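You operate a simulated robot arm through the tools that you are given. There is no shell and no other tool. Be economical: measure what you need, move in short steps, check, and stop when the job is done.

Carry out the task below with a simulated robot arm. There is one attempt and no reset: what you move stays moved.

Task
Fetch the blue-cap bath bottle and stand it on top of the grey paper holder. Push the dry cabinet door shut. Put the wash beaker marked "73" from the top of the grey cart on top of the small carton. Stack the steel tin that says "61" from the top of the steel cart on top of the steel tin marked "62". Open the cold table drawer, put the grey cassette in the inside of the cold table drawer and shut the drawer again. Put the blank tube that says "33 g" from the top of the steel table on top of the clear bath jug and the blank tube marked "36 g" on the top of the pass box. Do these in any order. Set down upright: blue-cap bath bottle, wash beaker, grey cassette, blank tube.

It is judged by the outcome, as a careful person would: the job done as asked, and still so three seconds after it is handed in. It fails if anything else is knocked over, pushed out of place, dropped, spilled or broken. Lids that push on must go on centred and level and be pressed home; caps that screw on are set level and turned clockwise until they are tight.

Robot
A 7-joint arm with a two-finger parallel gripper on a trunk, on a base that drives. Base frame: it is fixed to the floor where the robot stands at the start and does not move with it; the origin is under the middle of the robot, x ahead of it, y to its left, z up. Readings come in m, degrees, newtons and seconds.
With the tool pointing down near the work surface it reaches from about 0.1 to 0.8 m from the robot's upright axis, wherever it stands. Its first joint turns from -115.0 to 115.0 degrees. Places, roughly: bath jug [6, 0.75, 1]; blank tube [6.25, 0.75, 1]; blue-cap bath bottle [0.5, 0, 0.25]; cold table drawer [6.1, -2.6, 0.7]; dry cabinet door [1.2, 1.3, 1]; grey cassette [6, 1, 0.75]; grey paper holder [0.75, -0.25, 0.25]; inside of the cold table drawer [6.2, -2.6, 0.7]; small carton [2.75, 1.5, 0.75]; steel tin [5.25, 1.75, 0.75]; top of the pass box [6.1, -0.9, 1.2]; wash beaker [3, 1.5, 0.75]. Payload 3.91 kg.
The tool frame sits at the grasp point between the pads (the TCP): z along the fingers, y along the line on which they close. The tips reach 0.03 m beyond it. The gripper opens to 0.11 m. The fingers are 0.02 m wide and 0.01 m thick; the gripper's body (0.048 by 0.112 m) begins 0.055 m behind the TCP.
Orientation is that of the tool frame in the base frame, as a unit quaternion [w, x, y, z]. With the fingers straight down and closing along the base's y, the tool's x points along the base's -x, its y along +y and its z along -z.

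Tools
- The arm moves only by the tool send_rows. Its argument "targets" is a list of rows, each a list of 2 entries, a list of its own where there are three numbers: the shift along the base's x, y, z in units of 400 mm (1.0 is 400 mm), then the turn, a rotation vector about the base's x, y, z in units of 180 degrees (1.0 is 180 degrees). In form: [[[x, y, z], [rx, ry, rz]], ...]. A call has 1 to 12 rows; each row is the pose to reach, as a shift and turn from the pose commanded when the call began. "fingers" is the opening, from 0 (shut) to 1 (fully open), set as the call begins (left out, the last holds). A call with a number of a shift or a turn outside -1 to 1 is refused whole. A row lasts 0.2 s, in which the tool goes at most 0.05 m and 8.6 degrees; a call with a longer step from one row to the next is refused whole, and so is a gripper value outside its range. Where a pose cannot be reached the arm comes as near as it can. A force on the tool above 40 N (or 10 N above the force at the start of the call, whichever is more), or a blocked arm, ends the call early, and 0.2 s more pass. Each finger travels about 0.153 m/s and halts on what it meets, pressing with about 40 N; the grip force reading is that of the motor and also rises with nothing between the fingers. The clock runs only during rows and for 0.2 s after the last one: add rows that repeat a pose to give the fingers time. The reply holds the time, the measured pose of the TCP, the force on the tool along the base axes, the opening and the grip force, in the units named above and with some noise, with the torque about the TCP (base axes, N m) and any sound that the robot's microphone picked up.
- Cameras (640 x 400 px; columns grow to the right, rows downward): "scene" is now at [0.1888, 0.1604, 1.1962]; the picture's right is [-0.65, -0.76, -0.00], its down [-0.66, 0.56, -0.50] and it looks along [0.38, -0.32, -0.87] (base axes); focal length 296 px, centre (320, 200). "wrist" rides on the gripper at [0.072, 0.017, -0.104] in the tool frame; the picture's right is [-0.23, 0.97, 0.00], its down [-0.76, -0.18, -0.62] and it looks along [-0.61, -0.14, 0.78] (tool axes); focal length 222 px, centre (320, 200). There is no depth. A picture from a camera that has moved, and an enlarged one, comes with that camera's place and axes in the base frame and with its lens.
- capture(camera): a new picture of that camera. The clock stands still meanwhile.
- lift_body(by): slides the trunk up (or, below 0, down) by that many m; the arm and the scene camera ride with it, the base frame stays. It gives what a move gives, with no picture.
- base_move(legs): drives the robot by 1 to 6 legs, each [ahead, left, turn to the left] in m, m and degrees, along the robot's own axes; the way and the turn of a leg run together, so that a leg with both is an arc; at most 1.5 m and 180 degrees a leg. The arm and the cameras ride along, it lands a little off, and it stops where it bumps. It gives what a move gives.
- pan_tilt(pan, tilt): turns the head with the scene camera to pan (to the left, within 80 degrees either way) and tilt (down, from -29 to 69), counted from straight ahead of the robot. It gives what a move gives.
- enlarge(camera, box): a new picture of the part [left, top, right, bottom] of that camera's present view, enlarged. The clock stands still meanwhile.
- close_job(): hands the job in; it is judged then, once.

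Work in short steps. Places have to be worked out from the pictures, the camera data and where the tool is seen: move nearer, look again, correct. Check each grasp and each placing, and mend what went wrong. You have 217 turns and 202 pictures in all, those below and enlarged ones among them. Open the gripper and draw the arm clear of the work before you hand the job in, unless the task says otherwise.

The tools are called after ">>>" as a command line: name --argument value ..., lists and objects as JSON in quotes. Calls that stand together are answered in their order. send_rows: Moves the arm, as the interface text tells. Its arguments: {"type":"object","properties":{"targets":{"type":"array"},"fingers":{"type":"number"}},"required":["targets"]} The other tools are called the same way: lift_body (by) slides the trunk up or down; base_move (legs) drives the base; pan_tilt (pan, tilt) turns the head that bears the scene camera; capture (camera) takes a picture; enlarge (camera, box) takes an enlarged picture of a part of a camera's view; close_job () hands the job in.

At the start:

```text
t: 0.0
position: [0.4122, -0.2457, 0.6225]
orientation: [-0.001, 0.003, 1.0, 0.0]
wrist_force: [-0.2, 0.9, 1.1]
wrist_torque: [-0.02, -0.03, -0.02]
width: 0.1099
grip_force: 0.1
trunk travel left (down, up): [-0.563, 0.427]
robot x, y, heading: [0.0018, 0.0004, 0.0]
head pan, tilt: [-40.5, 60.2]
```

scene: 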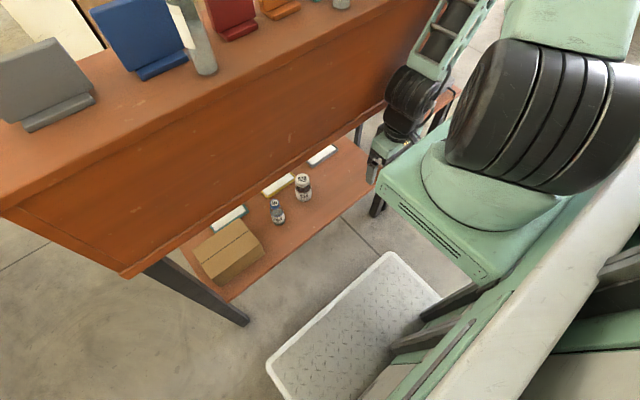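
wrist: 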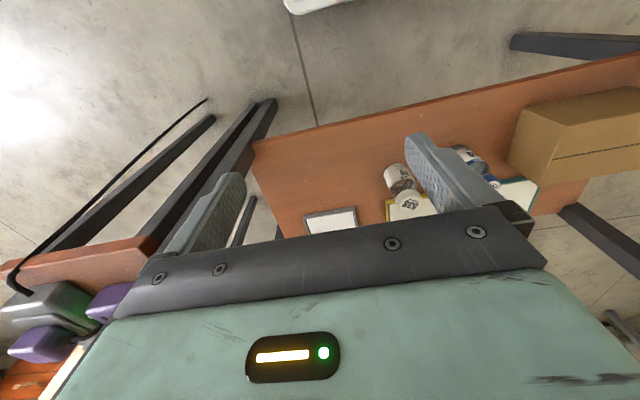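

I see the low shelf under the bench with two bottles; I take an enlarged view of it.

>>> enlarge --camera "scene" --box '[160, 120, 400, 270]'

>>> enlarge --camera "wrist" --box '[240, 60, 640, 310]'

```text
2.67 times, centred on (280, 195) of scene
camera zoom: at [0.1888, 0.1604, 1.1962], right [-0.65, -0.76, 0.0], down [-0.66, 0.56, -0.5], along [0.38, -0.32, -0.87], focal length 788 px, centre (427, 213)
```

zoom: 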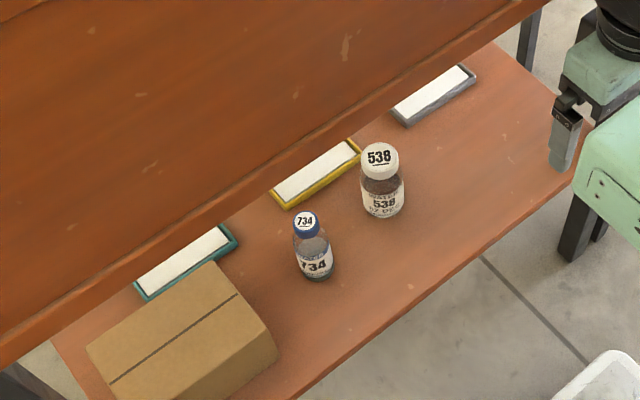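

```text
1.60 times, centred on (440, 185) of wrist
camera zoom: at [0.3412, -0.2285, 0.7254], right [0.23, 0.97, 0.0], down [0.76, -0.18, 0.62], along [0.61, -0.14, -0.78], focal length 355 px, centre (128, 224)
```

zoom: 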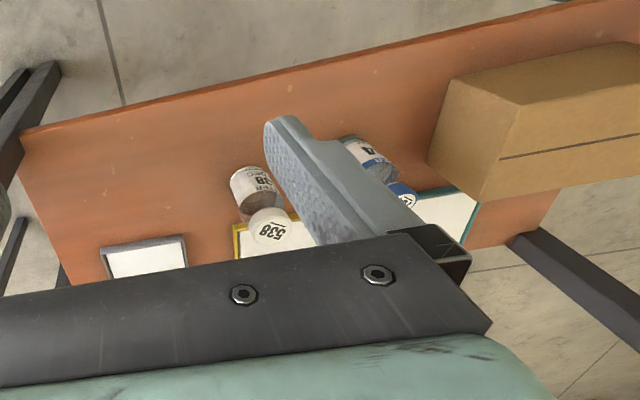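

The bottle seems at about (0.6, -0.01), standing on a shelf at z≈0.31 below a bench apron. I look around to learn the bench height and the surroundings.

>>> pan_tilt --pan 0 --tilt 35

>>> capture --camera "scene"

>>> pan_tilt --pan 60 --tilt 15

>>> capture --camera "scene"

>>> pan_tilt --pan 0 --tilt 0

>>> capture --camera "scene"

```text
t: 1.1
position: [0.4123, -0.2465, 0.6216]
orientation: [-0.001, 0.003, 1.0, 0.0]
wrist_force: [-0.8, -0.7, 0.0]
wrist_torque: [0.01, 0.05, 0.0]
width: 0.1102
grip_force: 0.1
trunk travel left (down, up): [-0.563, 0.427]
robot x, y, heading: [0.0008, -0.0026, -0.1]
head pan, tilt: [0.0, 35.0]
```

```text
197 pictures are left
camera scene: at [0.2269, 0.2039, 1.2306], right [0.0, -1.0, 0.0], down [-0.57, 0.0, -0.82], along [0.82, 0.0, -0.57], focal length 296 px, centre (320, 200)
```

scene: 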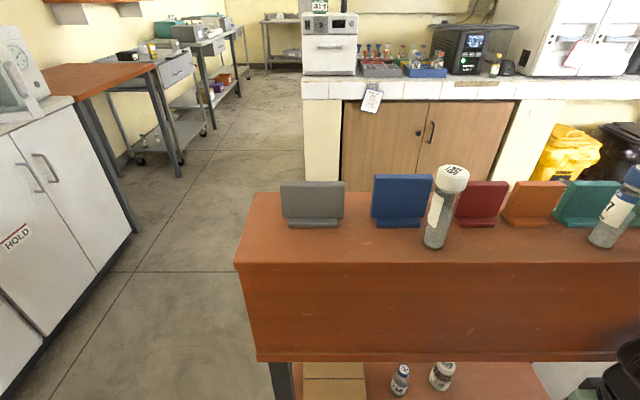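

```text
t: 2.4
position: [0.413, -0.2456, 0.6211]
orientation: [-0.001, 0.003, 1.0, 0.001]
wrist_force: [0.0, 0.1, 0.2]
wrist_torque: [-0.04, 0.01, 0.02]
width: 0.1098
grip_force: 0.0
trunk travel left (down, up): [-0.563, 0.427]
robot x, y, heading: [-0.002, 0.0012, 0.1]
head pan, tilt: [60.0, 15.0]
```

```text
196 pictures are left
camera scene: at [0.1853, 0.2848, 1.2627], right [0.87, -0.5, 0.0], down [-0.13, -0.22, -0.97], along [0.48, 0.84, -0.26], focal length 296 px, centre (320, 200)
```

scene: 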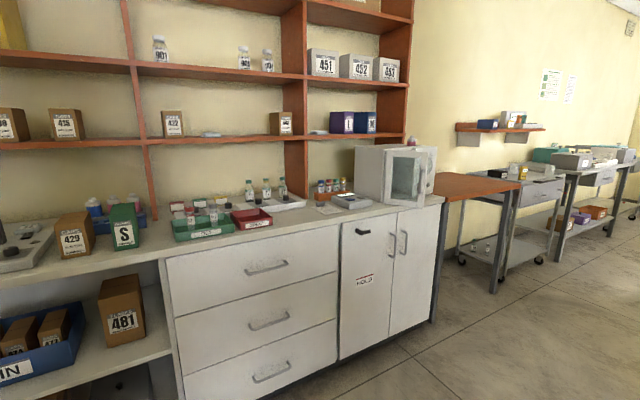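

```text
t: 3.7
position: [0.4127, -0.2452, 0.6217]
orientation: [-0.001, 0.002, 1.0, 0.0]
wrist_force: [0.0, 0.2, 0.2]
wrist_torque: [0.01, 0.01, 0.02]
width: 0.1099
grip_force: 0.0
trunk travel left (down, up): [-0.563, 0.427]
robot x, y, heading: [-0.0031, 0.0033, -0.2]
head pan, tilt: [0.0, 0.0]
```

```text
195 pictures are left
camera scene: at [0.2284, 0.2041, 1.2869], right [0.0, -1.0, 0.0], down [0.0, 0.0, -1.0], along [1.0, 0.0, 0.0], focal length 296 px, centre (320, 200)
```

scene: 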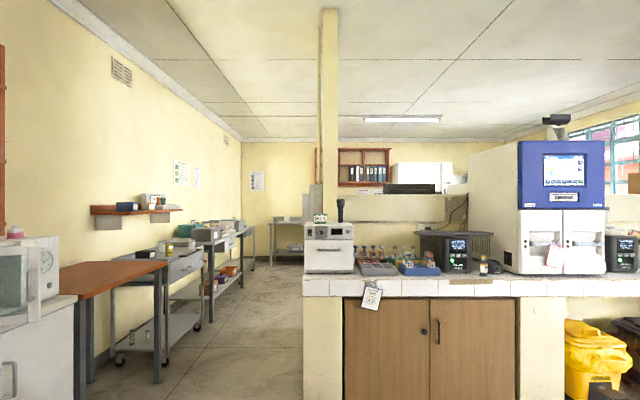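

The bench apron spans z≈0.74–0.97 with its front at x≈0.47, and the shelf is at z≈0.31 below it. I back off a little, lower the trunk, then tilt the tool forward to reach under.

>>> base_move --legs '[[-0.15, 0, 0]]'

>>> lift_body --by -0.2

>>> send_rows --targets '[[[0, 0.05, 0], [0, -0.047, 0]], [[0, 0.1, 0], [0, -0.094, 0]], [[0, 0.2, 0], [0, -0.141, 0]], [[0, 0.3, 0], [0, -0.188, 0]], [[0, 0.4, 0], [0, -0.235, 0]], [[0, 0.5, 0], [0, -0.282, 0]], [[0, 0.6, 0], [0, -0.328, 0]]]' --fingers 0.7

>>> capture --camera "wrist"

>>> pan_tilt --pan -15 --tilt 45

>>> capture --camera "scene"

```text
t: 4.3
position: [0.4126, -0.2475, 0.6216]
orientation: [-0.001, 0.003, 1.0, -0.001]
wrist_force: [-0.9, 0.1, -0.9]
wrist_torque: [-0.03, -0.01, 0.0]
width: 0.1097
grip_force: 0.0
trunk travel left (down, up): [-0.563, 0.427]
robot x, y, heading: [-0.0019, 0.0002, -0.0]
head pan, tilt: [0.0, 0.0]
stopped in leg 1: the robot was blocked; the commanded pose is now the measured one
```

```text
t: 6.5
position: [0.4095, -0.2484, 0.426]
orientation: [0.002, 0.007, 1.0, -0.004]
wrist_force: [0.5, -0.2, -0.2]
wrist_torque: [-0.03, 0.02, 0.0]
width: 0.1099
grip_force: 0.2
trunk travel left (down, up): [-0.363, 0.627]
robot x, y, heading: [-0.0034, 0.0016, -0.2]
head pan, tilt: [0.0, 0.0]
```

```text
t: 8.0
position: [0.4568, -0.1331, 0.408]
orientation: [0.476, -0.006, 0.872, -0.116]
wrist_force: [0.5, 0.2, 0.4]
wrist_torque: [0.04, -0.02, -0.04]
width: 0.077
grip_force: 0.0
out of reach, approached as far as the arm can: row 1, 2, 3, 4, 5, 6
trunk travel left (down, up): [-0.363, 0.627]
robot x, y, heading: [-0.0026, 0.0022, 0.0]
head pan, tilt: [0.0, 0.0]
stopped in row 7: the arm was blocked; the commanded pose is now the measured one
```

```text
194 pictures are left
camera wrist: at [0.3335, -0.1063, 0.3987], right [0.22, 0.98, -0.01], down [-0.12, 0.04, 0.99], along [0.97, -0.22, 0.13], focal length 222 px, centre (320, 200)
```

wrist: 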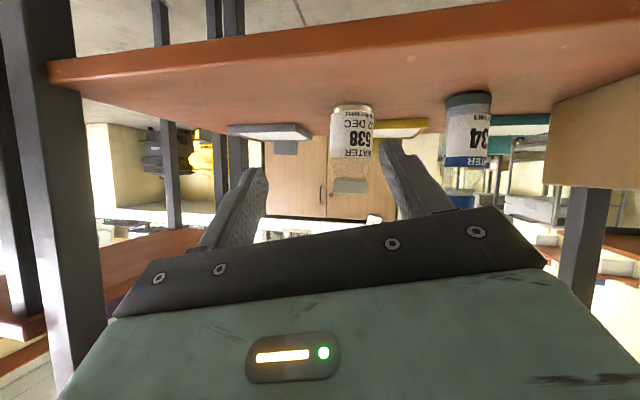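

```text
t: 9.1
position: [0.4556, -0.1319, 0.4086]
orientation: [0.477, -0.007, 0.871, -0.115]
wrist_force: [1.0, 0.1, -0.1]
wrist_torque: [0.0, -0.02, 0.04]
width: 0.0769
grip_force: 0.1
trunk travel left (down, up): [-0.363, 0.627]
robot x, y, heading: [-0.0012, -0.0015, 0.2]
head pan, tilt: [-15.0, 45.0]
```

```text
193 pictures are left
camera scene: at [0.2185, 0.1834, 1.0154], right [-0.26, -0.97, 0.0], down [-0.68, 0.18, -0.71], along [0.68, -0.18, -0.71], focal length 296 px, centre (320, 200)
```

scene: 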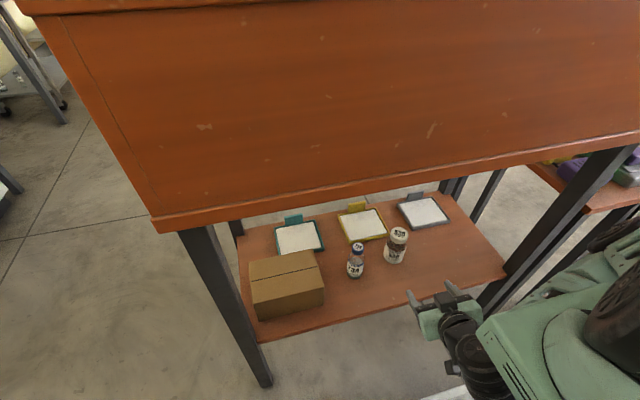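

The bottle 734 is at about (0.60, -0.01). I straighten the tool (no yaw, pitch 60°) and shift sideways in front of the bottle.

>>> send_rows --targets '[[[0, 0.08, 0], [0.017, -0.004, 0.009]], [[0, 0.16, 0], [0.033, -0.008, 0.017]], [[0, 0.24, 0], [0.05, -0.012, 0.026]], [[0, 0.3075, 0], [0.066, -0.015, 0.034]], [[0, 0.3075, 0], [0.066, -0.015, 0.034]]]'

>>> capture --camera "wrist"

>>> capture --camera "scene"

```text
t: 9.7
position: [0.4729, -0.1546, 0.4167]
orientation: [0.499, 0.06, 0.852, -0.145]
wrist_force: [0.3, 0.0, -0.5]
wrist_torque: [0.0, 0.01, -0.02]
width: 0.0768
grip_force: 0.0
trunk travel left (down, up): [-0.363, 0.627]
robot x, y, heading: [-0.0028, 0.0023, 0.1]
head pan, tilt: [-15.0, 45.0]
stopped in row 3: the arm was blocked; the commanded pose is now the measured one
```

```text
192 pictures are left
camera wrist: at [0.3559, -0.1094, 0.3991], right [0.35, 0.94, 0.02], down [-0.19, 0.05, 0.98], along [0.92, -0.35, 0.19], focal length 222 px, centre (320, 200)
```

wrist: 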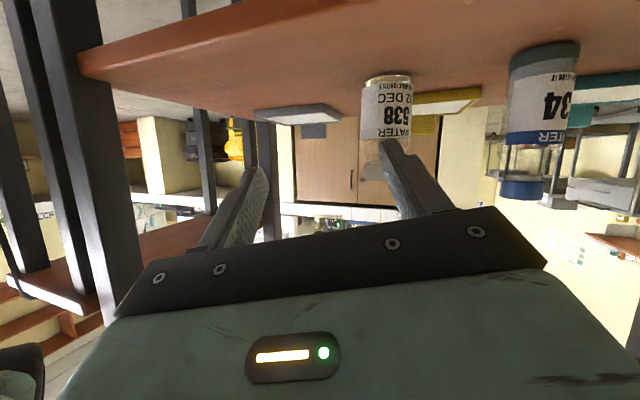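

```text
191 pictures are left
camera scene: at [0.2185, 0.1833, 1.0153], right [-0.26, -0.97, 0.0], down [-0.68, 0.18, -0.71], along [0.68, -0.18, -0.71], focal length 296 px, centre (320, 200)
```

scene: 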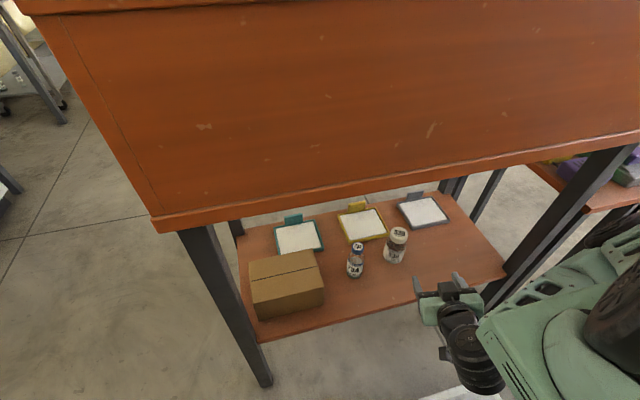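

The arm is cramped here with a horizontal tool; I look to the right and left for room to reposition the base.

>>> pan_tilt --pan -80 --tilt 40

>>> capture --camera "scene"

>>> pan_tilt --pan 80 --tilt 50

>>> capture --camera "scene"

```text
t: 11.1
position: [0.4727, -0.1538, 0.4175]
orientation: [0.5, 0.059, 0.852, -0.144]
wrist_force: [0.8, 0.2, 0.0]
wrist_torque: [0.01, -0.02, -0.02]
width: 0.0771
grip_force: 0.0
trunk travel left (down, up): [-0.363, 0.627]
robot x, y, heading: [-0.0036, 0.0003, -0.2]
head pan, tilt: [-80.0, 40.0]
```

```text
190 pictures are left
camera scene: at [0.1547, 0.1207, 1.0226], right [-0.98, -0.17, 0.0], down [-0.11, 0.63, -0.77], along [0.13, -0.75, -0.64], focal length 296 px, centre (320, 200)
```

scene: 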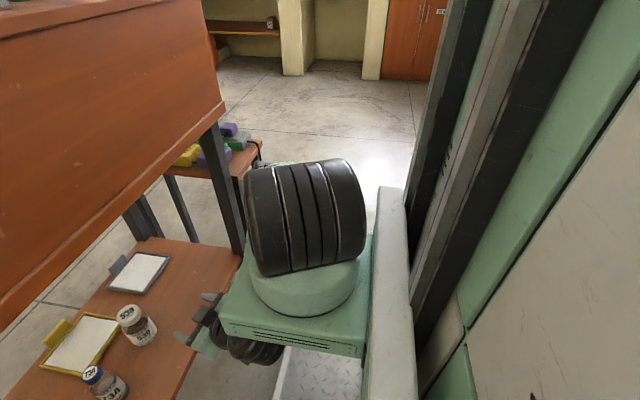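

```text
t: 13.6
position: [0.473, -0.1529, 0.4182]
orientation: [0.499, 0.059, 0.853, -0.144]
wrist_force: [0.2, 0.0, 0.1]
wrist_torque: [0.0, -0.04, 0.0]
width: 0.0773
grip_force: 0.2
trunk travel left (down, up): [-0.363, 0.627]
robot x, y, heading: [-0.002, 0.0038, -0.2]
head pan, tilt: [80.0, 50.0]
```

```text
189 pictures are left
camera scene: at [0.1534, 0.2802, 1.0084], right [0.98, -0.17, 0.0], down [-0.13, -0.75, -0.64], along [0.11, 0.63, -0.77], focal length 296 px, centre (320, 200)
```

scene: 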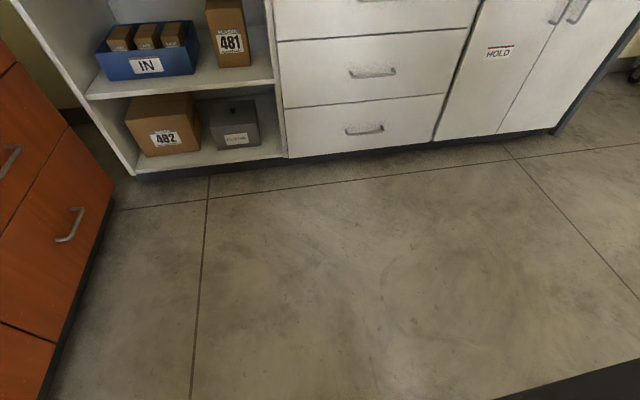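

Behind is a cabinet, but to the right the floor is free, and the shoulder sits too close to the target. I return the tool to pointing down, a bit back and up, then sidestep right 0.4 m.

>>> send_rows --targets '[[[-0.03, 0, 0.03], [0.012, 0.042, 0.005]], [[-0.06, 0, 0.06], [0.024, 0.084, 0.01]], [[-0.08, 0, 0.1], [0.036, 0.126, 0.015]], [[-0.1, 0, 0.13], [0.048, 0.168, 0.02]], [[-0.12, 0, 0.16], [0.06, 0.21, 0.025]], [[-0.14, 0, 0.2], [0.072, 0.251, 0.03]], [[-0.15, 0, 0.23], [0.084, 0.293, 0.035]], [[-0.15, 0, 0.25], [0.096, 0.335, 0.0396]]]'

>>> base_move --legs '[[0, -0.4, 0]]'

>>> pan_tilt --pan 0 --tilt 50

>>> capture --camera "scene"

```text
t: 15.4
position: [0.4786, -0.1568, 0.4884]
orientation: [-0.008, 0.002, 1.0, 0.005]
wrist_force: [0.3, -0.2, 0.3]
wrist_torque: [0.01, 0.02, -0.02]
width: 0.0769
grip_force: 0.0
out of reach, approached as far as the arm can: row 1, 2, 3, 4, 5, 6, 7, 8
trunk travel left (down, up): [-0.363, 0.627]
robot x, y, heading: [0.0011, -0.0044, -0.0]
head pan, tilt: [80.0, 50.0]
```

```text
t: 16.3
position: [0.4765, -0.1846, 0.4926]
orientation: [-0.007, 0.002, 1.0, 0.004]
wrist_force: [-0.9, 0.3, -0.1]
wrist_torque: [0.03, 0.0, 0.01]
width: 0.077
grip_force: 0.0
trunk travel left (down, up): [-0.363, 0.627]
robot x, y, heading: [-0.0023, -0.0276, -0.2]
head pan, tilt: [80.0, 50.0]
stopped in leg 1: the robot was blocked; the commanded pose is now the measured one
```

```text
t: 17.9
position: [0.4762, -0.1861, 0.492]
orientation: [-0.007, 0.002, 1.0, 0.004]
wrist_force: [-1.1, -0.6, 0.0]
wrist_torque: [0.02, -0.01, -0.01]
width: 0.0771
grip_force: 0.1
trunk travel left (down, up): [-0.363, 0.627]
robot x, y, heading: [-0.0029, -0.0252, -0.1]
head pan, tilt: [0.0, 50.0]
```

```text
188 pictures are left
camera scene: at [0.2153, 0.177, 1.0084], right [0.0, -1.0, 0.0], down [-0.77, 0.0, -0.64], along [0.64, 0.0, -0.77], focal length 296 px, centre (320, 200)
```

scene: 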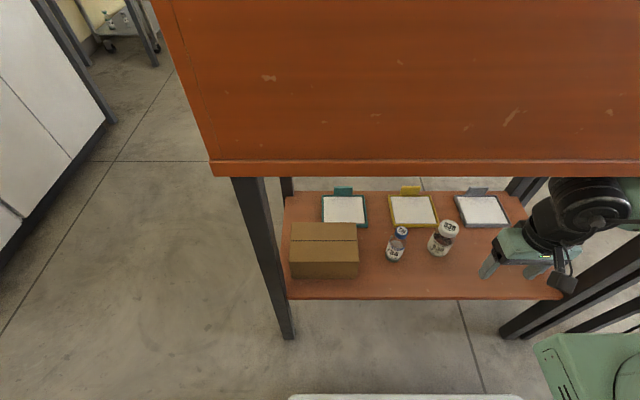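

Something blocks on the right; I look that way.

>>> pan_tilt --pan -50 --tilt 50

>>> capture --camera "scene"

>>> pan_tilt --pan -80 --tilt 65

>>> capture --camera "scene"

```text
t: 19.0
position: [0.4766, -0.185, 0.4918]
orientation: [-0.008, 0.002, 1.0, 0.005]
wrist_force: [0.6, -0.1, 0.2]
wrist_torque: [0.01, -0.02, -0.04]
width: 0.0772
grip_force: 0.1
trunk travel left (down, up): [-0.363, 0.627]
robot x, y, heading: [-0.0023, -0.0308, -0.1]
head pan, tilt: [-50.0, 50.0]
```

```text
187 pictures are left
camera scene: at [0.1878, 0.118, 1.0084], right [-0.77, -0.64, 0.0], down [-0.49, 0.59, -0.64], along [0.41, -0.49, -0.77], focal length 296 px, centre (320, 200)
```

scene: 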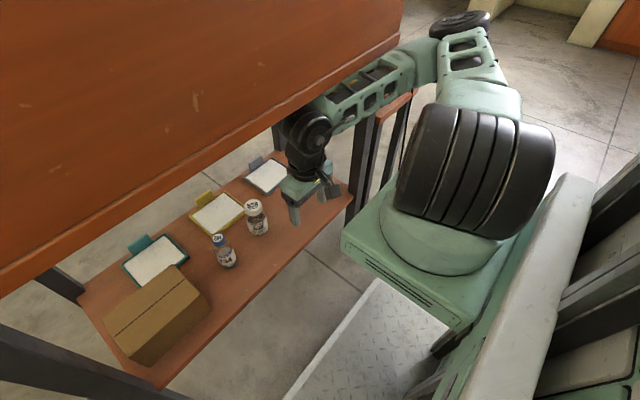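

```text
t: 20.0
position: [0.4763, -0.1858, 0.4926]
orientation: [-0.008, 0.001, 1.0, 0.004]
wrist_force: [-0.3, 1.1, -0.1]
wrist_torque: [0.02, -0.01, 0.0]
width: 0.077
grip_force: 0.0
trunk travel left (down, up): [-0.363, 0.627]
robot x, y, heading: [-0.0003, -0.0272, -0.1]
head pan, tilt: [-80.0, 65.0]
```

```text
186 pictures are left
camera scene: at [0.1488, 0.1172, 0.9903], right [-0.98, -0.17, 0.0], down [-0.16, 0.89, -0.42], along [0.07, -0.42, -0.91], focal length 296 px, centre (320, 200)
```

scene: 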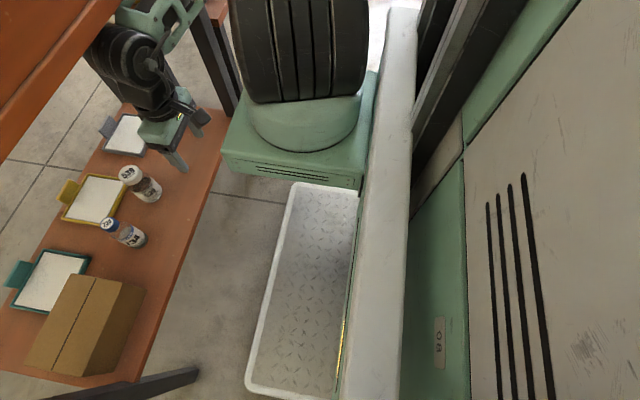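

The forearm meets the right bench leg, and the shoulder is at about (0.21, -0.17) in the robot frame. I'll pull the hand out to its earlier pose, raise it, and sidestep left to free floor, then work with the robot turned along the bench.

>>> send_rows --targets '[[[-0.05, -0.07, -0.05], [0, 0, 0]], [[-0.11, -0.15, -0.11], [0, 0, 0]], [[-0.165, -0.22, -0.165], [0, 0, 0]], [[-0.165, -0.22, -0.165], [0, 0, 0]]]'

>>> lift_body --by 0.2

>>> base_move --legs '[[0, 0.72, 0]]'

>>> pan_tilt --pan -60 --tilt 35

>>> capture --camera "scene"

```text
t: 21.0
position: [0.3965, -0.2807, 0.4206]
orientation: [-0.011, 0.018, 1.0, 0.011]
wrist_force: [-0.4, 0.4, 0.6]
wrist_torque: [-0.01, 0.03, 0.0]
width: 0.077
grip_force: 0.0
out of reach, approached as far as the arm can: row 1, 2
trunk travel left (down, up): [-0.363, 0.627]
robot x, y, heading: [-0.0034, -0.0291, -0.2]
head pan, tilt: [-80.0, 65.0]
```

```text
t: 23.1
position: [0.4042, -0.2748, 0.6274]
orientation: [-0.009, 0.006, 1.0, 0.006]
wrist_force: [0.0, 0.6, -0.1]
wrist_torque: [-0.01, 0.0, 0.02]
width: 0.077
grip_force: 0.0
trunk travel left (down, up): [-0.563, 0.427]
robot x, y, heading: [-0.006, -0.0302, 0.1]
head pan, tilt: [-80.0, 65.0]
```

```text
t: 24.2
position: [0.4051, -0.2485, 0.6267]
orientation: [-0.008, 0.009, 1.0, 0.001]
wrist_force: [0.0, 0.8, 0.4]
wrist_torque: [0.04, -0.02, 0.02]
width: 0.0768
grip_force: 0.2
trunk travel left (down, up): [-0.563, 0.427]
robot x, y, heading: [-0.0003, 0.0016, 0.1]
head pan, tilt: [-80.0, 65.0]
stopped in leg 1: the robot was blocked; the commanded pose is now the measured one
```

```text
t: 25.2
position: [0.4049, -0.25, 0.6269]
orientation: [-0.008, 0.007, 1.0, 0.001]
wrist_force: [-0.2, 0.1, 0.0]
wrist_torque: [0.02, 0.01, 0.02]
width: 0.0768
grip_force: 0.0
trunk travel left (down, up): [-0.563, 0.427]
robot x, y, heading: [0.0009, 0.0029, -0.2]
head pan, tilt: [-60.0, 35.0]
```

```text
185 pictures are left
camera scene: at [0.1793, 0.1308, 1.2305], right [-0.87, -0.5, 0.0], down [-0.28, 0.5, -0.82], along [0.41, -0.71, -0.57], focal length 296 px, centre (320, 200)
```

scene: 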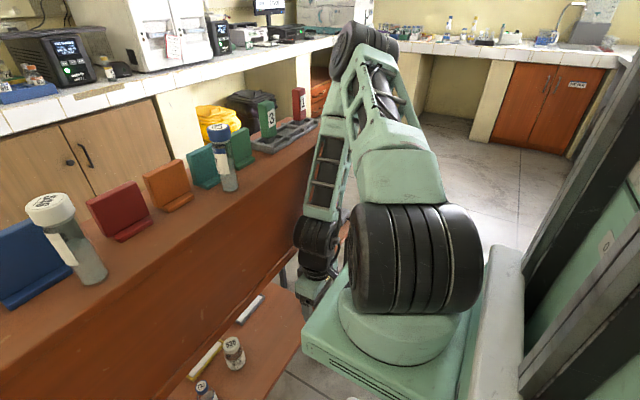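

The base stopped right away again. I test small motions to learn what blocks it.

>>> base_move --legs '[[-0.05, 0, 0]]'

>>> base_move --legs '[[0, 0, 10]]'

>>> pan_tilt --pan 80 --tilt 69

>>> capture --camera "scene"

>>> pan_tilt --pan 20 --tilt 69

>>> capture --camera "scene"

```text
t: 26.1
position: [0.3564, -0.2485, 0.6257]
orientation: [-0.009, 0.008, 1.0, 0.002]
wrist_force: [-0.1, 0.6, 0.0]
wrist_torque: [-0.02, 0.03, -0.01]
width: 0.077
grip_force: 0.0
trunk travel left (down, up): [-0.563, 0.427]
robot x, y, heading: [-0.0544, 0.0029, 0.0]
head pan, tilt: [-60.0, 35.0]
```

```text
t: 27.2
position: [0.3876, -0.1795, 0.6265]
orientation: [-0.009, -0.072, 0.997, 0.001]
wrist_force: [0.1, 0.4, 0.6]
wrist_torque: [0.03, -0.01, 0.01]
width: 0.0768
grip_force: 0.1
trunk travel left (down, up): [-0.563, 0.427]
robot x, y, heading: [-0.0555, 0.0024, 9.8]
head pan, tilt: [-60.0, 35.0]
```

```text
t: 29.4
position: [0.3865, -0.1795, 0.6272]
orientation: [-0.009, -0.071, 0.997, 0.0]
wrist_force: [-0.3, -0.8, 0.8]
wrist_torque: [0.01, 0.05, 0.02]
width: 0.0772
grip_force: 0.0
trunk travel left (down, up): [-0.563, 0.427]
robot x, y, heading: [-0.0535, -0.0002, 9.8]
head pan, tilt: [80.0, 68.8]
```

```text
184 pictures are left
camera scene: at [0.0464, 0.2821, 1.187], right [1.0, 0.0, 0.0], down [0.0, -0.93, -0.36], along [0.0, 0.36, -0.93], focal length 296 px, centre (320, 200)
```

scene: 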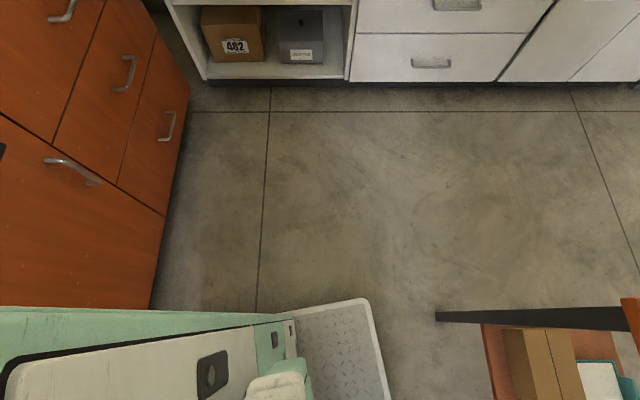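

```text
t: 30.7
position: [0.3872, -0.1796, 0.6282]
orientation: [-0.009, -0.071, 0.997, 0.0]
wrist_force: [1.0, -0.5, 0.2]
wrist_torque: [0.01, 0.02, 0.01]
width: 0.077
grip_force: 0.0
trunk travel left (down, up): [-0.563, 0.427]
robot x, y, heading: [-0.0536, -0.0007, 9.8]
head pan, tilt: [20.0, 68.8]
```

```text
183 pictures are left
camera scene: at [0.0947, 0.2541, 1.1871], right [0.5, -0.87, 0.0], down [-0.81, -0.46, -0.37], along [0.32, 0.18, -0.93], focal length 296 px, centre (320, 200)
```

scene: 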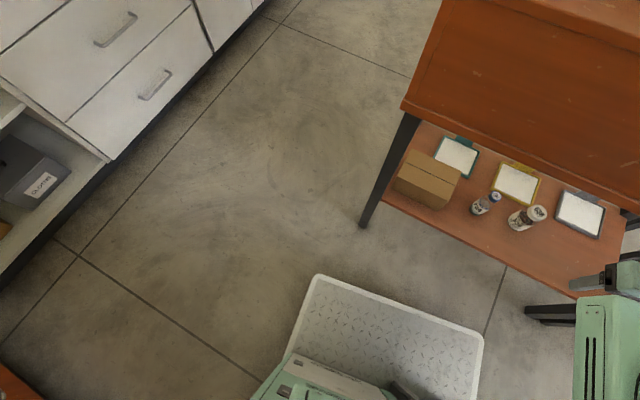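

The robot moves now that the arm is off the bench. I turn back and sidestep left.

>>> base_move --legs '[[0, 0, -10], [0, 0.35, 0], [0.05, 0.35, 0]]'

```text
t: 35.5
position: [0.4042, 0.4493, 0.6263]
orientation: [-0.01, 0.015, 1.0, 0.001]
wrist_force: [-0.6, 0.1, 0.0]
wrist_torque: [-0.04, -0.03, -0.01]
width: 0.0771
grip_force: 0.1
trunk travel left (down, up): [-0.563, 0.427]
robot x, y, heading: [0.0014, 0.7019, -0.5]
head pan, tilt: [20.0, 68.8]
```

Free floor now. The dry cabinet is near, so I look at its door first.

>>> pan_tilt --pan 25 --tilt 12

>>> capture --camera "scene"

```text
t: 36.8
position: [0.4046, 0.4478, 0.6258]
orientation: [-0.01, 0.016, 1.0, 0.001]
wrist_force: [0.5, -0.7, -0.5]
wrist_torque: [-0.01, -0.01, -0.01]
width: 0.077
grip_force: 0.0
trunk travel left (down, up): [-0.563, 0.427]
robot x, y, heading: [-0.0033, 0.7029, -0.2]
head pan, tilt: [25.0, 12.0]
```

```text
182 pictures are left
camera scene: at [0.2264, 0.9456, 1.2669], right [0.42, -0.91, 0.0], down [-0.19, -0.09, -0.98], along [0.89, 0.41, -0.21], focal length 296 px, centre (320, 200)
```

scene: 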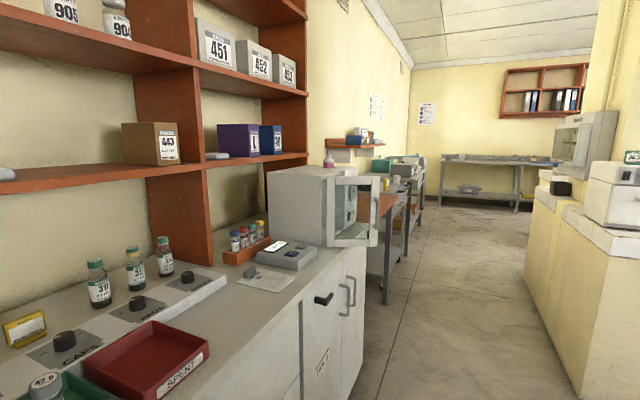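

>>> enlarge --camera "scene" --box '[230, 130, 430, 255]'

>>> enlarge --camera "scene" --box '[230, 160, 330, 260]'

```text
3.20 times, centred on (330, 192) of scene
camera zoom: at [0.2264, 0.9456, 1.2669], right [0.42, -0.91, 0.0], down [-0.19, -0.09, -0.98], along [0.89, 0.41, -0.21], focal length 946 px, centre (288, 224)
```

zoom: 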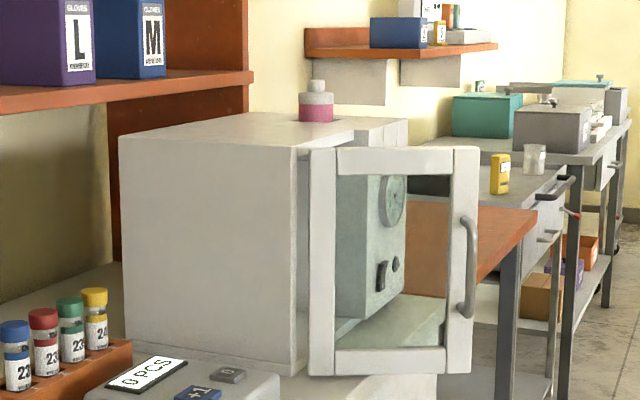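

```text
4.00 times, centred on (280, 210) of scene
camera zoom: at [0.2264, 0.9456, 1.2669], right [0.42, -0.91, 0.0], down [-0.19, -0.09, -0.98], along [0.89, 0.41, -0.21], focal length 1183 px, centre (480, 160)
```

zoom: 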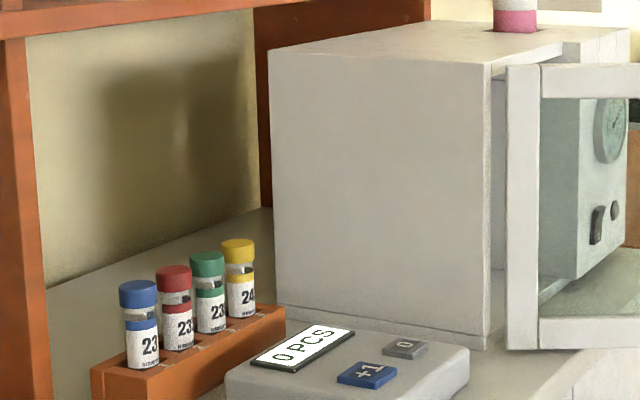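

>>> enlarge --camera "scene" --box '[310, 165, 390, 255]'

```text
4.44 times, centred on (350, 210) of scene
camera zoom: at [0.2264, 0.9456, 1.2669], right [0.42, -0.91, 0.0], down [-0.19, -0.09, -0.98], along [0.89, 0.41, -0.21], focal length 1314 px, centre (187, 156)
```

zoom: 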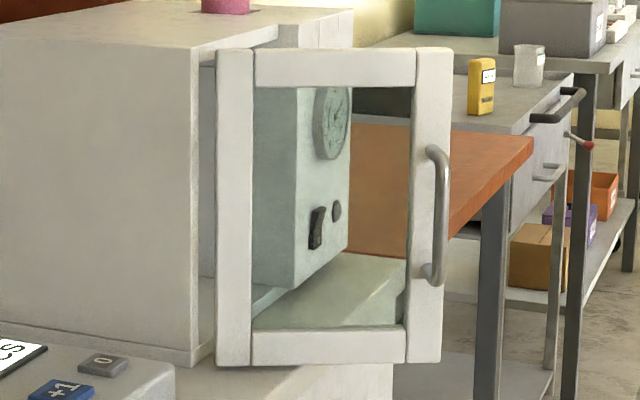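

The door is hinged at about (1.19, 1.37), open ~65°, free end at about (1.27, 1.19), z 0.87–1.13. I raise the trunk and drive closer.

>>> lift_body --by 0.42

>>> base_move --legs '[[0.3, 0.17, 0], [0.35, 0, 0]]'

>>> pan_tilt --pan 30 --tilt 45

>>> capture --camera "scene"

```text
refused: 0.42 is not a number from -0.4 to 0.4
```

```text
t: 41.0
position: [1.0647, 0.6146, 0.6264]
orientation: [-0.01, 0.015, 1.0, 0.001]
wrist_force: [-0.9, 0.6, 0.3]
wrist_torque: [-0.02, 0.01, 0.02]
width: 0.0769
grip_force: 0.1
trunk travel left (down, up): [-0.563, 0.427]
robot x, y, heading: [0.6606, 0.8678, -0.4]
head pan, tilt: [25.0, 12.0]
```

```text
t: 42.0
position: [1.0666, 0.6138, 0.6258]
orientation: [-0.01, 0.016, 1.0, 0.001]
wrist_force: [-0.3, -1.5, 0.2]
wrist_torque: [0.01, 0.02, -0.01]
width: 0.0771
grip_force: 0.1
trunk travel left (down, up): [-0.563, 0.427]
robot x, y, heading: [0.6606, 0.8671, -0.4]
head pan, tilt: [30.0, 45.0]
```

```text
178 pictures are left
camera scene: at [0.8721, 1.1136, 1.2154], right [0.5, -0.87, 0.0], down [-0.61, -0.35, -0.71], along [0.61, 0.35, -0.71], focal length 296 px, centre (320, 200)
```

scene: 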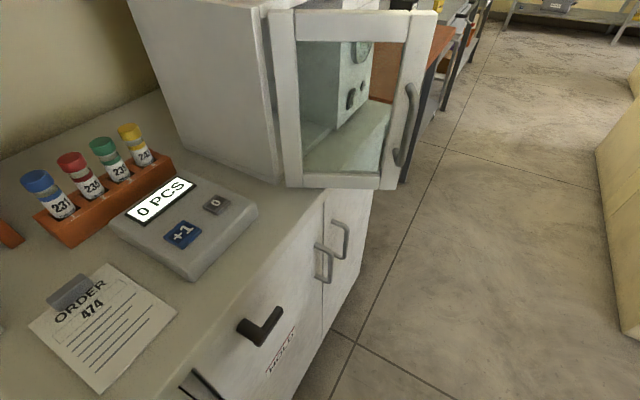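

Hinge is at (1.20, 1.37), free end ≈(1.29, 1.19), top z≈1.125, handle below z≈1.04. I lift, go ahead 0.1 m, and bring the closed fingers towards the outer face near the top.

>>> lift_body --by 0.4

>>> base_move --legs '[[0.1, 0, 0]]'

>>> send_rows --targets '[[[0, 0.1, 0.02], [0, 0, 0]], [[0, 0.2, 0.04], [0, 0, 0]], [[0, 0.3, 0.06], [0, 0, 0]], [[0, 0.4, 0.08], [0, 0, 0]], [[0, 0.5, 0.1], [0, 0, 0]], [[0, 0.6, 0.12], [0, 0, 0]], [[0, 0.7, 0.14], [0, 0, 0]], [[0, 0.8, 0.16], [0, 0, 0]], [[0, 0.9, 0.18], [0, 0, 0]], [[0, 1.0, 0.18], [0, 0, 0]]]' --fingers 0

>>> capture --camera "scene"

```text
t: 45.8
position: [1.0656, 0.615, 1.0264]
orientation: [-0.01, 0.015, 1.0, 0.0]
wrist_force: [0.2, 0.5, -0.4]
wrist_torque: [0.03, -0.02, 0.02]
width: 0.0767
grip_force: 0.1
trunk travel left (down, up): [-0.963, 0.027]
robot x, y, heading: [0.6575, 0.8694, -0.3]
head pan, tilt: [30.0, 45.0]
```

```text
t: 46.9
position: [1.1662, 0.6135, 1.0276]
orientation: [-0.011, 0.016, 1.0, 0.001]
wrist_force: [-0.3, -0.3, -0.1]
wrist_torque: [0.02, 0.01, 0.0]
width: 0.0771
grip_force: 0.1
trunk travel left (down, up): [-0.963, 0.027]
robot x, y, heading: [0.7607, 0.8683, -0.2]
head pan, tilt: [30.0, 45.0]
```

```text
t: 49.1
position: [1.165, 1.0142, 1.0963]
orientation: [-0.01, 0.017, 1.0, 0.001]
wrist_force: [0.0, 0.1, -0.6]
wrist_torque: [0.03, 0.03, -0.02]
width: 0.0
grip_force: 37.6
out of reach, approached as far as the arm can: row 1, 2, 3, 4, 5, 6, 7
trunk travel left (down, up): [-0.963, 0.027]
robot x, y, heading: [0.7552, 0.8697, -0.3]
head pan, tilt: [30.0, 45.0]
```

```text
177 pictures are left
camera scene: at [0.9734, 1.1121, 1.6154], right [0.49, -0.87, 0.0], down [-0.61, -0.35, -0.71], along [0.61, 0.35, -0.71], focal length 296 px, centre (320, 200)
```

scene: 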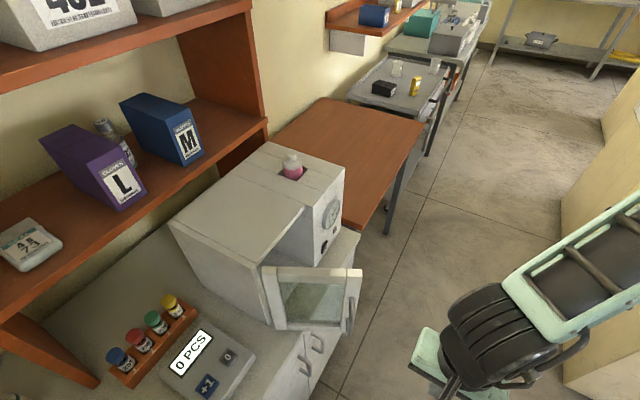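

Fingers are clear and the door matches my estimate. I move in and sweep along the door's arc.

>>> send_rows --targets '[[[0.03, 0.12, 0], [0, 0, 0]], [[0.06, 0.24, 0], [0, 0, 0]], [[0.09, 0.36, 0], [0, 0, 0]], [[0.1, 0.46, 0], [0, 0, 0]], [[0.17, 0.5, 0], [0, 0, 0]], [[0.2225, 0.5375, 0], [0, 0, 0]], [[0.275, 0.567, 0], [0, 0, 0]], [[0.325, 0.5975, 0], [0, 0, 0]], [[0.36, 0.632, 0], [0, 0, 0]], [[0.3925, 0.6675, 0], [0, 0, 0]]]'

>>> capture --camera "scene"

```text
t: 51.3
position: [1.3225, 1.2788, 1.0974]
orientation: [-0.01, 0.016, 1.0, 0.001]
wrist_force: [0.1, -0.1, 0.6]
wrist_torque: [0.01, 0.01, -0.02]
width: 0.0001
grip_force: 37.7
trunk travel left (down, up): [-0.963, 0.027]
robot x, y, heading: [0.7606, 0.8654, -0.1]
head pan, tilt: [30.0, 45.0]
```

```text
176 pictures are left
camera scene: at [0.9731, 1.1129, 1.6153], right [0.5, -0.87, 0.0], down [-0.61, -0.35, -0.71], along [0.61, 0.35, -0.71], focal length 296 px, centre (320, 200)
```

scene: 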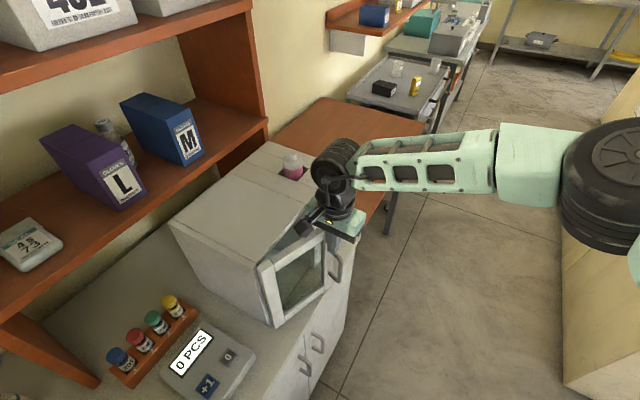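

The door is swinging along. I finish the arc and press it home.

>>> send_rows --targets '[[[0.025, 0.042, 0], [0, 0, 0]], [[0.046, 0.085, 0], [0, 0, 0]], [[0.06, 0.13, 0], [0, 0, 0]], [[0.068, 0.18, 0], [0, 0, 0]], [[0.07, 0.21, 0], [0, 0, 0]], [[0.07, 0.24, 0], [0, 0, 0]], [[0.07, 0.26, 0], [0, 0, 0]]]'

>>> capture --camera "scene"

```text
t: 52.3
position: [1.3487, 1.3392, 1.0985]
orientation: [-0.014, 0.014, 1.0, -0.007]
wrist_force: [-7.3, -15.4, 4.1]
wrist_torque: [0.55, -0.17, 0.24]
width: 0.0
grip_force: 37.6
trunk travel left (down, up): [-0.963, 0.027]
robot x, y, heading: [0.7589, 0.8688, -0.5]
head pan, tilt: [30.0, 45.0]
stopped in row 4: the force on the tool passed its limit at 59 N (the readings are from after the stop); the commanded pose is now the measured one
```

```text
175 pictures are left
camera scene: at [0.9726, 1.1111, 1.6157], right [0.49, -0.87, 0.0], down [-0.61, -0.35, -0.71], along [0.61, 0.35, -0.71], focal length 296 px, centre (320, 200)
```

scene: 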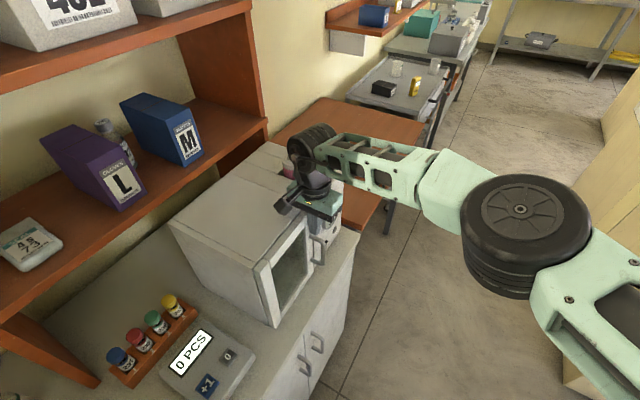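

Firm contact. I back the fingers off and look whether the door is shut.

>>> send_rows --targets '[[[0, -0.1, 0], [0, 0, 0]], [[0, -0.22, 0], [0, 0, 0]], [[0, -0.34, 0], [0, 0, 0]], [[0, -0.46, 0], [0, 0, 0]], [[0, -0.58, 0], [0, 0, 0]], [[0, -0.7, 0], [0, 0, 0]]]'

>>> enlarge --camera "scene" --box '[150, 120, 390, 350]'

>>> capture --camera "wrist"

```text
t: 53.7
position: [1.3487, 1.062, 1.0956]
orientation: [-0.013, 0.015, 1.0, -0.007]
wrist_force: [-0.1, 0.8, -0.3]
wrist_torque: [-0.04, 0.02, 0.0]
width: 0.0
grip_force: 37.5
trunk travel left (down, up): [-0.963, 0.027]
robot x, y, heading: [0.7618, 0.8657, -0.5]
head pan, tilt: [30.0, 45.0]
```

```text
1.74 times, centred on (270, 235) of scene
camera zoom: at [0.9731, 1.1137, 1.6151], right [0.5, -0.87, 0.0], down [-0.61, -0.35, -0.71], along [0.61, 0.35, -0.71], focal length 514 px, centre (407, 139)
```

zoom: 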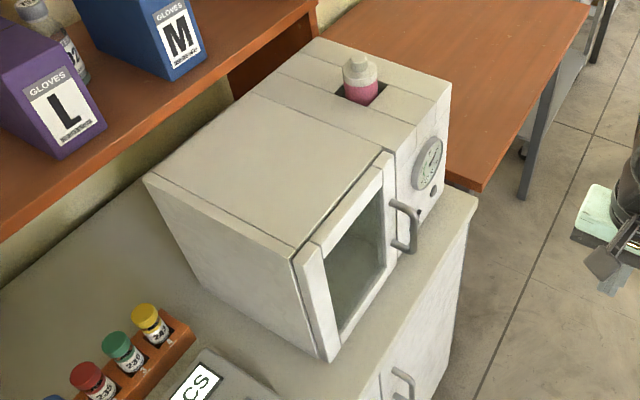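

```text
173 pictures are left
camera wrist: at [1.2806, 1.0817, 1.2014], right [0.26, 0.97, -0.02], down [0.77, -0.19, 0.61], along [0.58, -0.17, -0.8], focal length 222 px, centre (320, 200)
```

wrist: 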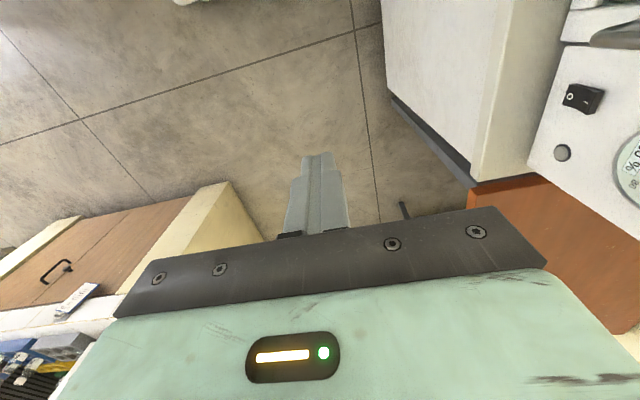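

>>> enlarge --camera "scene" --box '[240, 190, 340, 330]'

```text
2.86 times, centred on (290, 260) of scene
camera zoom: at [0.9731, 1.1137, 1.6151], right [0.5, -0.87, 0.0], down [-0.61, -0.35, -0.71], along [0.61, 0.35, -0.71], focal length 845 px, centre (406, 29)
```

zoom: 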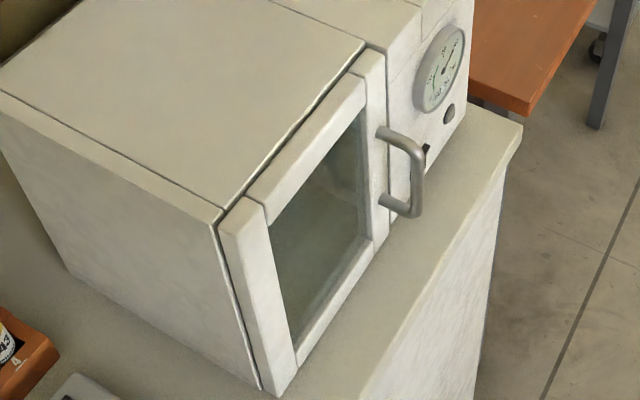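

The door is shut flush. I draw the arm in and drive back to the bench, turning right by 90° so the shoulder sits far enough from the shelf.

>>> send_rows --targets '[[[-0.12, 0, 0], [0, 0, 0]], [[-0.24, 0, 0], [0, 0, 0]], [[-0.36, 0, 0], [0, 0, 0]], [[-0.48, 0, 0], [0, 0, 0]]]' --fingers 0.65

>>> base_move --legs '[[-0.66, -0.05, 0], [0, 0, -45], [0, 0, -45]]'

>>> pan_tilt --pan 50 --tilt 45

>>> capture --camera "scene"

```text
t: 54.7
position: [1.1575, 1.0606, 1.0958]
orientation: [-0.013, 0.015, 1.0, -0.005]
wrist_force: [1.2, -0.5, -0.3]
wrist_torque: [0.05, 0.05, -0.01]
width: 0.0718
grip_force: 0.0
trunk travel left (down, up): [-0.963, 0.027]
robot x, y, heading: [0.7607, 0.8696, -0.4]
head pan, tilt: [30.0, 45.0]
```

```text
t: 62.5
position: [0.3033, 0.4198, 1.095]
orientation: [-0.013, 0.724, 0.69, 0.005]
wrist_force: [-0.6, 0.9, -0.4]
wrist_torque: [-0.05, 0.03, -0.01]
width: 0.0712
grip_force: 0.1
trunk travel left (down, up): [-0.963, 0.027]
robot x, y, heading: [0.1177, 0.822, -91.3]
head pan, tilt: [30.0, 45.0]
```

```text
t: 63.3
position: [0.303, 0.4213, 1.0964]
orientation: [-0.014, 0.724, 0.69, 0.005]
wrist_force: [-0.1, -0.1, -1.1]
wrist_torque: [0.0, 0.0, -0.02]
width: 0.0715
grip_force: 0.1
trunk travel left (down, up): [-0.963, 0.027]
robot x, y, heading: [0.119, 0.8211, -91.5]
head pan, tilt: [50.0, 45.0]
```

```text
171 pictures are left
camera scene: at [0.3794, 0.6199, 1.6153], right [-0.66, -0.75, 0.0], down [-0.53, 0.47, -0.71], along [0.53, -0.47, -0.71], focal length 296 px, centre (320, 200)
```

scene: 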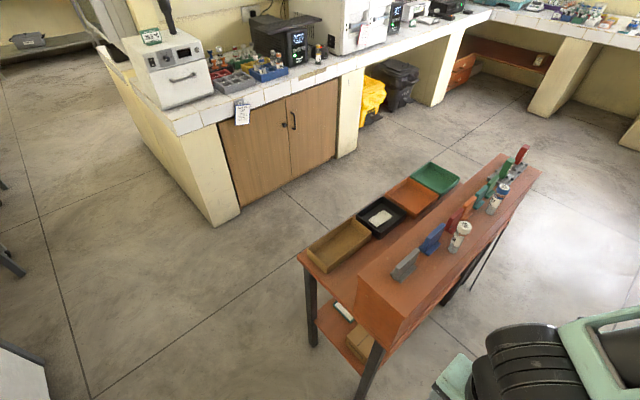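

The bench has a raised front box; its front side is free. I drive ahead along it and lower the trunk.

>>> base_move --legs '[[0.42, 0, 1.4]]'

>>> lift_body --by -0.4

>>> lift_body --by -0.2

>>> pan_tilt --pan 60 --tilt 45

>>> capture --camera "scene"

```text
t: 65.9
position: [0.3067, -0.0081, 1.0963]
orientation: [-0.013, 0.716, 0.698, 0.004]
wrist_force: [0.0, 0.3, -0.3]
wrist_torque: [0.04, 0.02, 0.01]
width: 0.0718
grip_force: 0.0
trunk travel left (down, up): [-0.963, 0.027]
robot x, y, heading: [0.1122, 0.3886, -89.8]
head pan, tilt: [50.0, 45.0]
```

```text
t: 69.8
position: [0.3058, -0.0077, 0.6959]
orientation: [-0.014, 0.716, 0.698, 0.005]
wrist_force: [-1.6, -1.1, 0.8]
wrist_torque: [0.0, 0.01, 0.01]
width: 0.0715
grip_force: 0.0
trunk travel left (down, up): [-0.563, 0.427]
robot x, y, heading: [0.1093, 0.3878, -90.1]
head pan, tilt: [50.0, 45.0]
```

```text
t: 71.9
position: [0.3058, -0.0074, 0.495]
orientation: [-0.013, 0.716, 0.698, 0.005]
wrist_force: [-0.6, 0.0, -0.6]
wrist_torque: [0.0, 0.01, 0.01]
width: 0.0716
grip_force: 0.1
trunk travel left (down, up): [-0.363, 0.627]
robot x, y, heading: [0.1129, 0.3888, -89.9]
head pan, tilt: [50.0, 45.0]
```

```text
t: 72.6
position: [0.3076, -0.0066, 0.497]
orientation: [-0.014, 0.715, 0.699, 0.005]
wrist_force: [-0.1, -0.9, -0.1]
wrist_torque: [0.0, 0.02, 0.0]
width: 0.0714
grip_force: 0.1
trunk travel left (down, up): [-0.363, 0.627]
robot x, y, heading: [0.1118, 0.3894, -89.8]
head pan, tilt: [60.0, 45.0]
```

```text
170 pictures are left
camera scene: at [0.3867, 0.2048, 1.0153], right [-0.5, -0.87, 0.0], down [-0.61, 0.35, -0.71], along [0.61, -0.35, -0.71], focal length 296 px, centre (320, 200)
```

scene: 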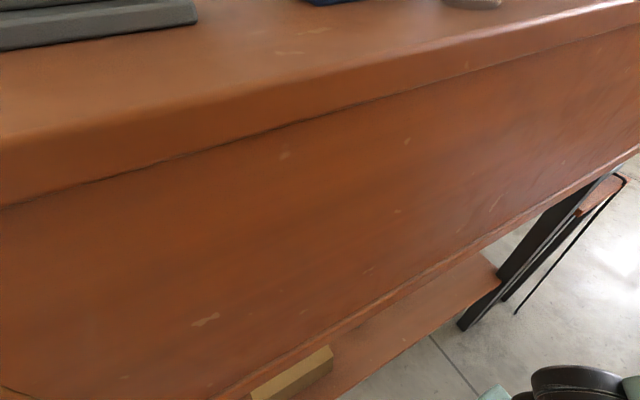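

The shelf gap is z 0.31–0.75 with the front at x≈0.465. I turn the tool to point forward (pitch 60°) in front of the bottle.

>>> send_rows --targets '[[[0, 0, 0], [-0.0206, -0.0205, 0.035]], [[0, 0, 0], [-0.0411, -0.0411, 0.0701]], [[0, 0, 0], [-0.0617, -0.0616, 0.1051]], [[0, 0, 0], [-0.0822, -0.0821, 0.1401]], [[0, 0, 0], [-0.1028, -0.1027, 0.1752]], [[0, 0, 0], [-0.1234, -0.1232, 0.2102]], [[0, 0, 0], [-0.1439, -0.1437, 0.2452]]]'

>>> send_rows --targets '[[[0, 0, 0], [-0.0206, -0.0205, 0.035]], [[0, 0, 0], [-0.0411, -0.0411, 0.0701]], [[0.05, 0, 0], [-0.0617, -0.0616, 0.1051]], [[0.1, 0, -0.05], [-0.0822, -0.0821, 0.1401]], [[0.16, 0, -0.1], [-0.1028, -0.1027, 0.1752]], [[0.22, 0, -0.15], [-0.1234, -0.1232, 0.2102]]]'

>>> capture --camera "wrist"

```text
t: 74.2
position: [0.3108, -0.0099, 0.493]
orientation: [0.293, 0.372, 0.881, 0.003]
wrist_force: [-0.6, 0.0, 0.8]
wrist_torque: [-0.01, 0.0, 0.01]
width: 0.0714
grip_force: 0.0
out of reach, approached as far as the arm can: row 7
trunk travel left (down, up): [-0.363, 0.627]
robot x, y, heading: [0.112, 0.3899, -89.9]
head pan, tilt: [60.0, 45.0]
```

```text
t: 75.6
position: [0.4014, -0.0106, 0.4323]
orientation: [0.5, -0.002, 0.866, 0.001]
wrist_force: [0.1, -0.2, 0.5]
wrist_torque: [0.02, 0.02, 0.0]
width: 0.0713
grip_force: 0.1
out of reach, approached as far as the arm can: row 1, 2
trunk travel left (down, up): [-0.363, 0.627]
robot x, y, heading: [0.1121, 0.3892, -90.1]
head pan, tilt: [60.0, 45.0]
```

```text
169 pictures are left
camera wrist: at [0.2761, 0.0059, 0.4215], right [0.11, 0.97, 0.2], down [-0.16, -0.18, 0.97], along [0.98, -0.14, 0.14], focal length 222 px, centre (320, 200)
```

wrist: 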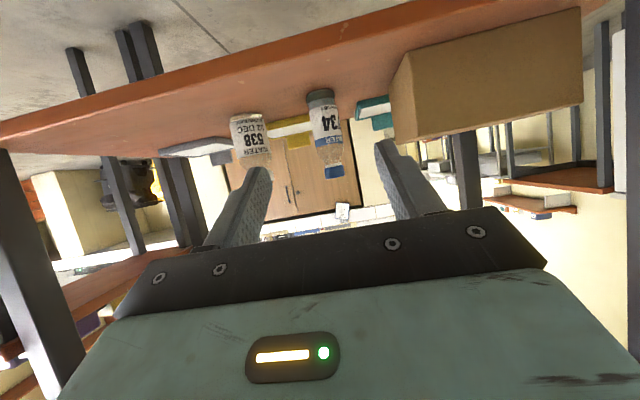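

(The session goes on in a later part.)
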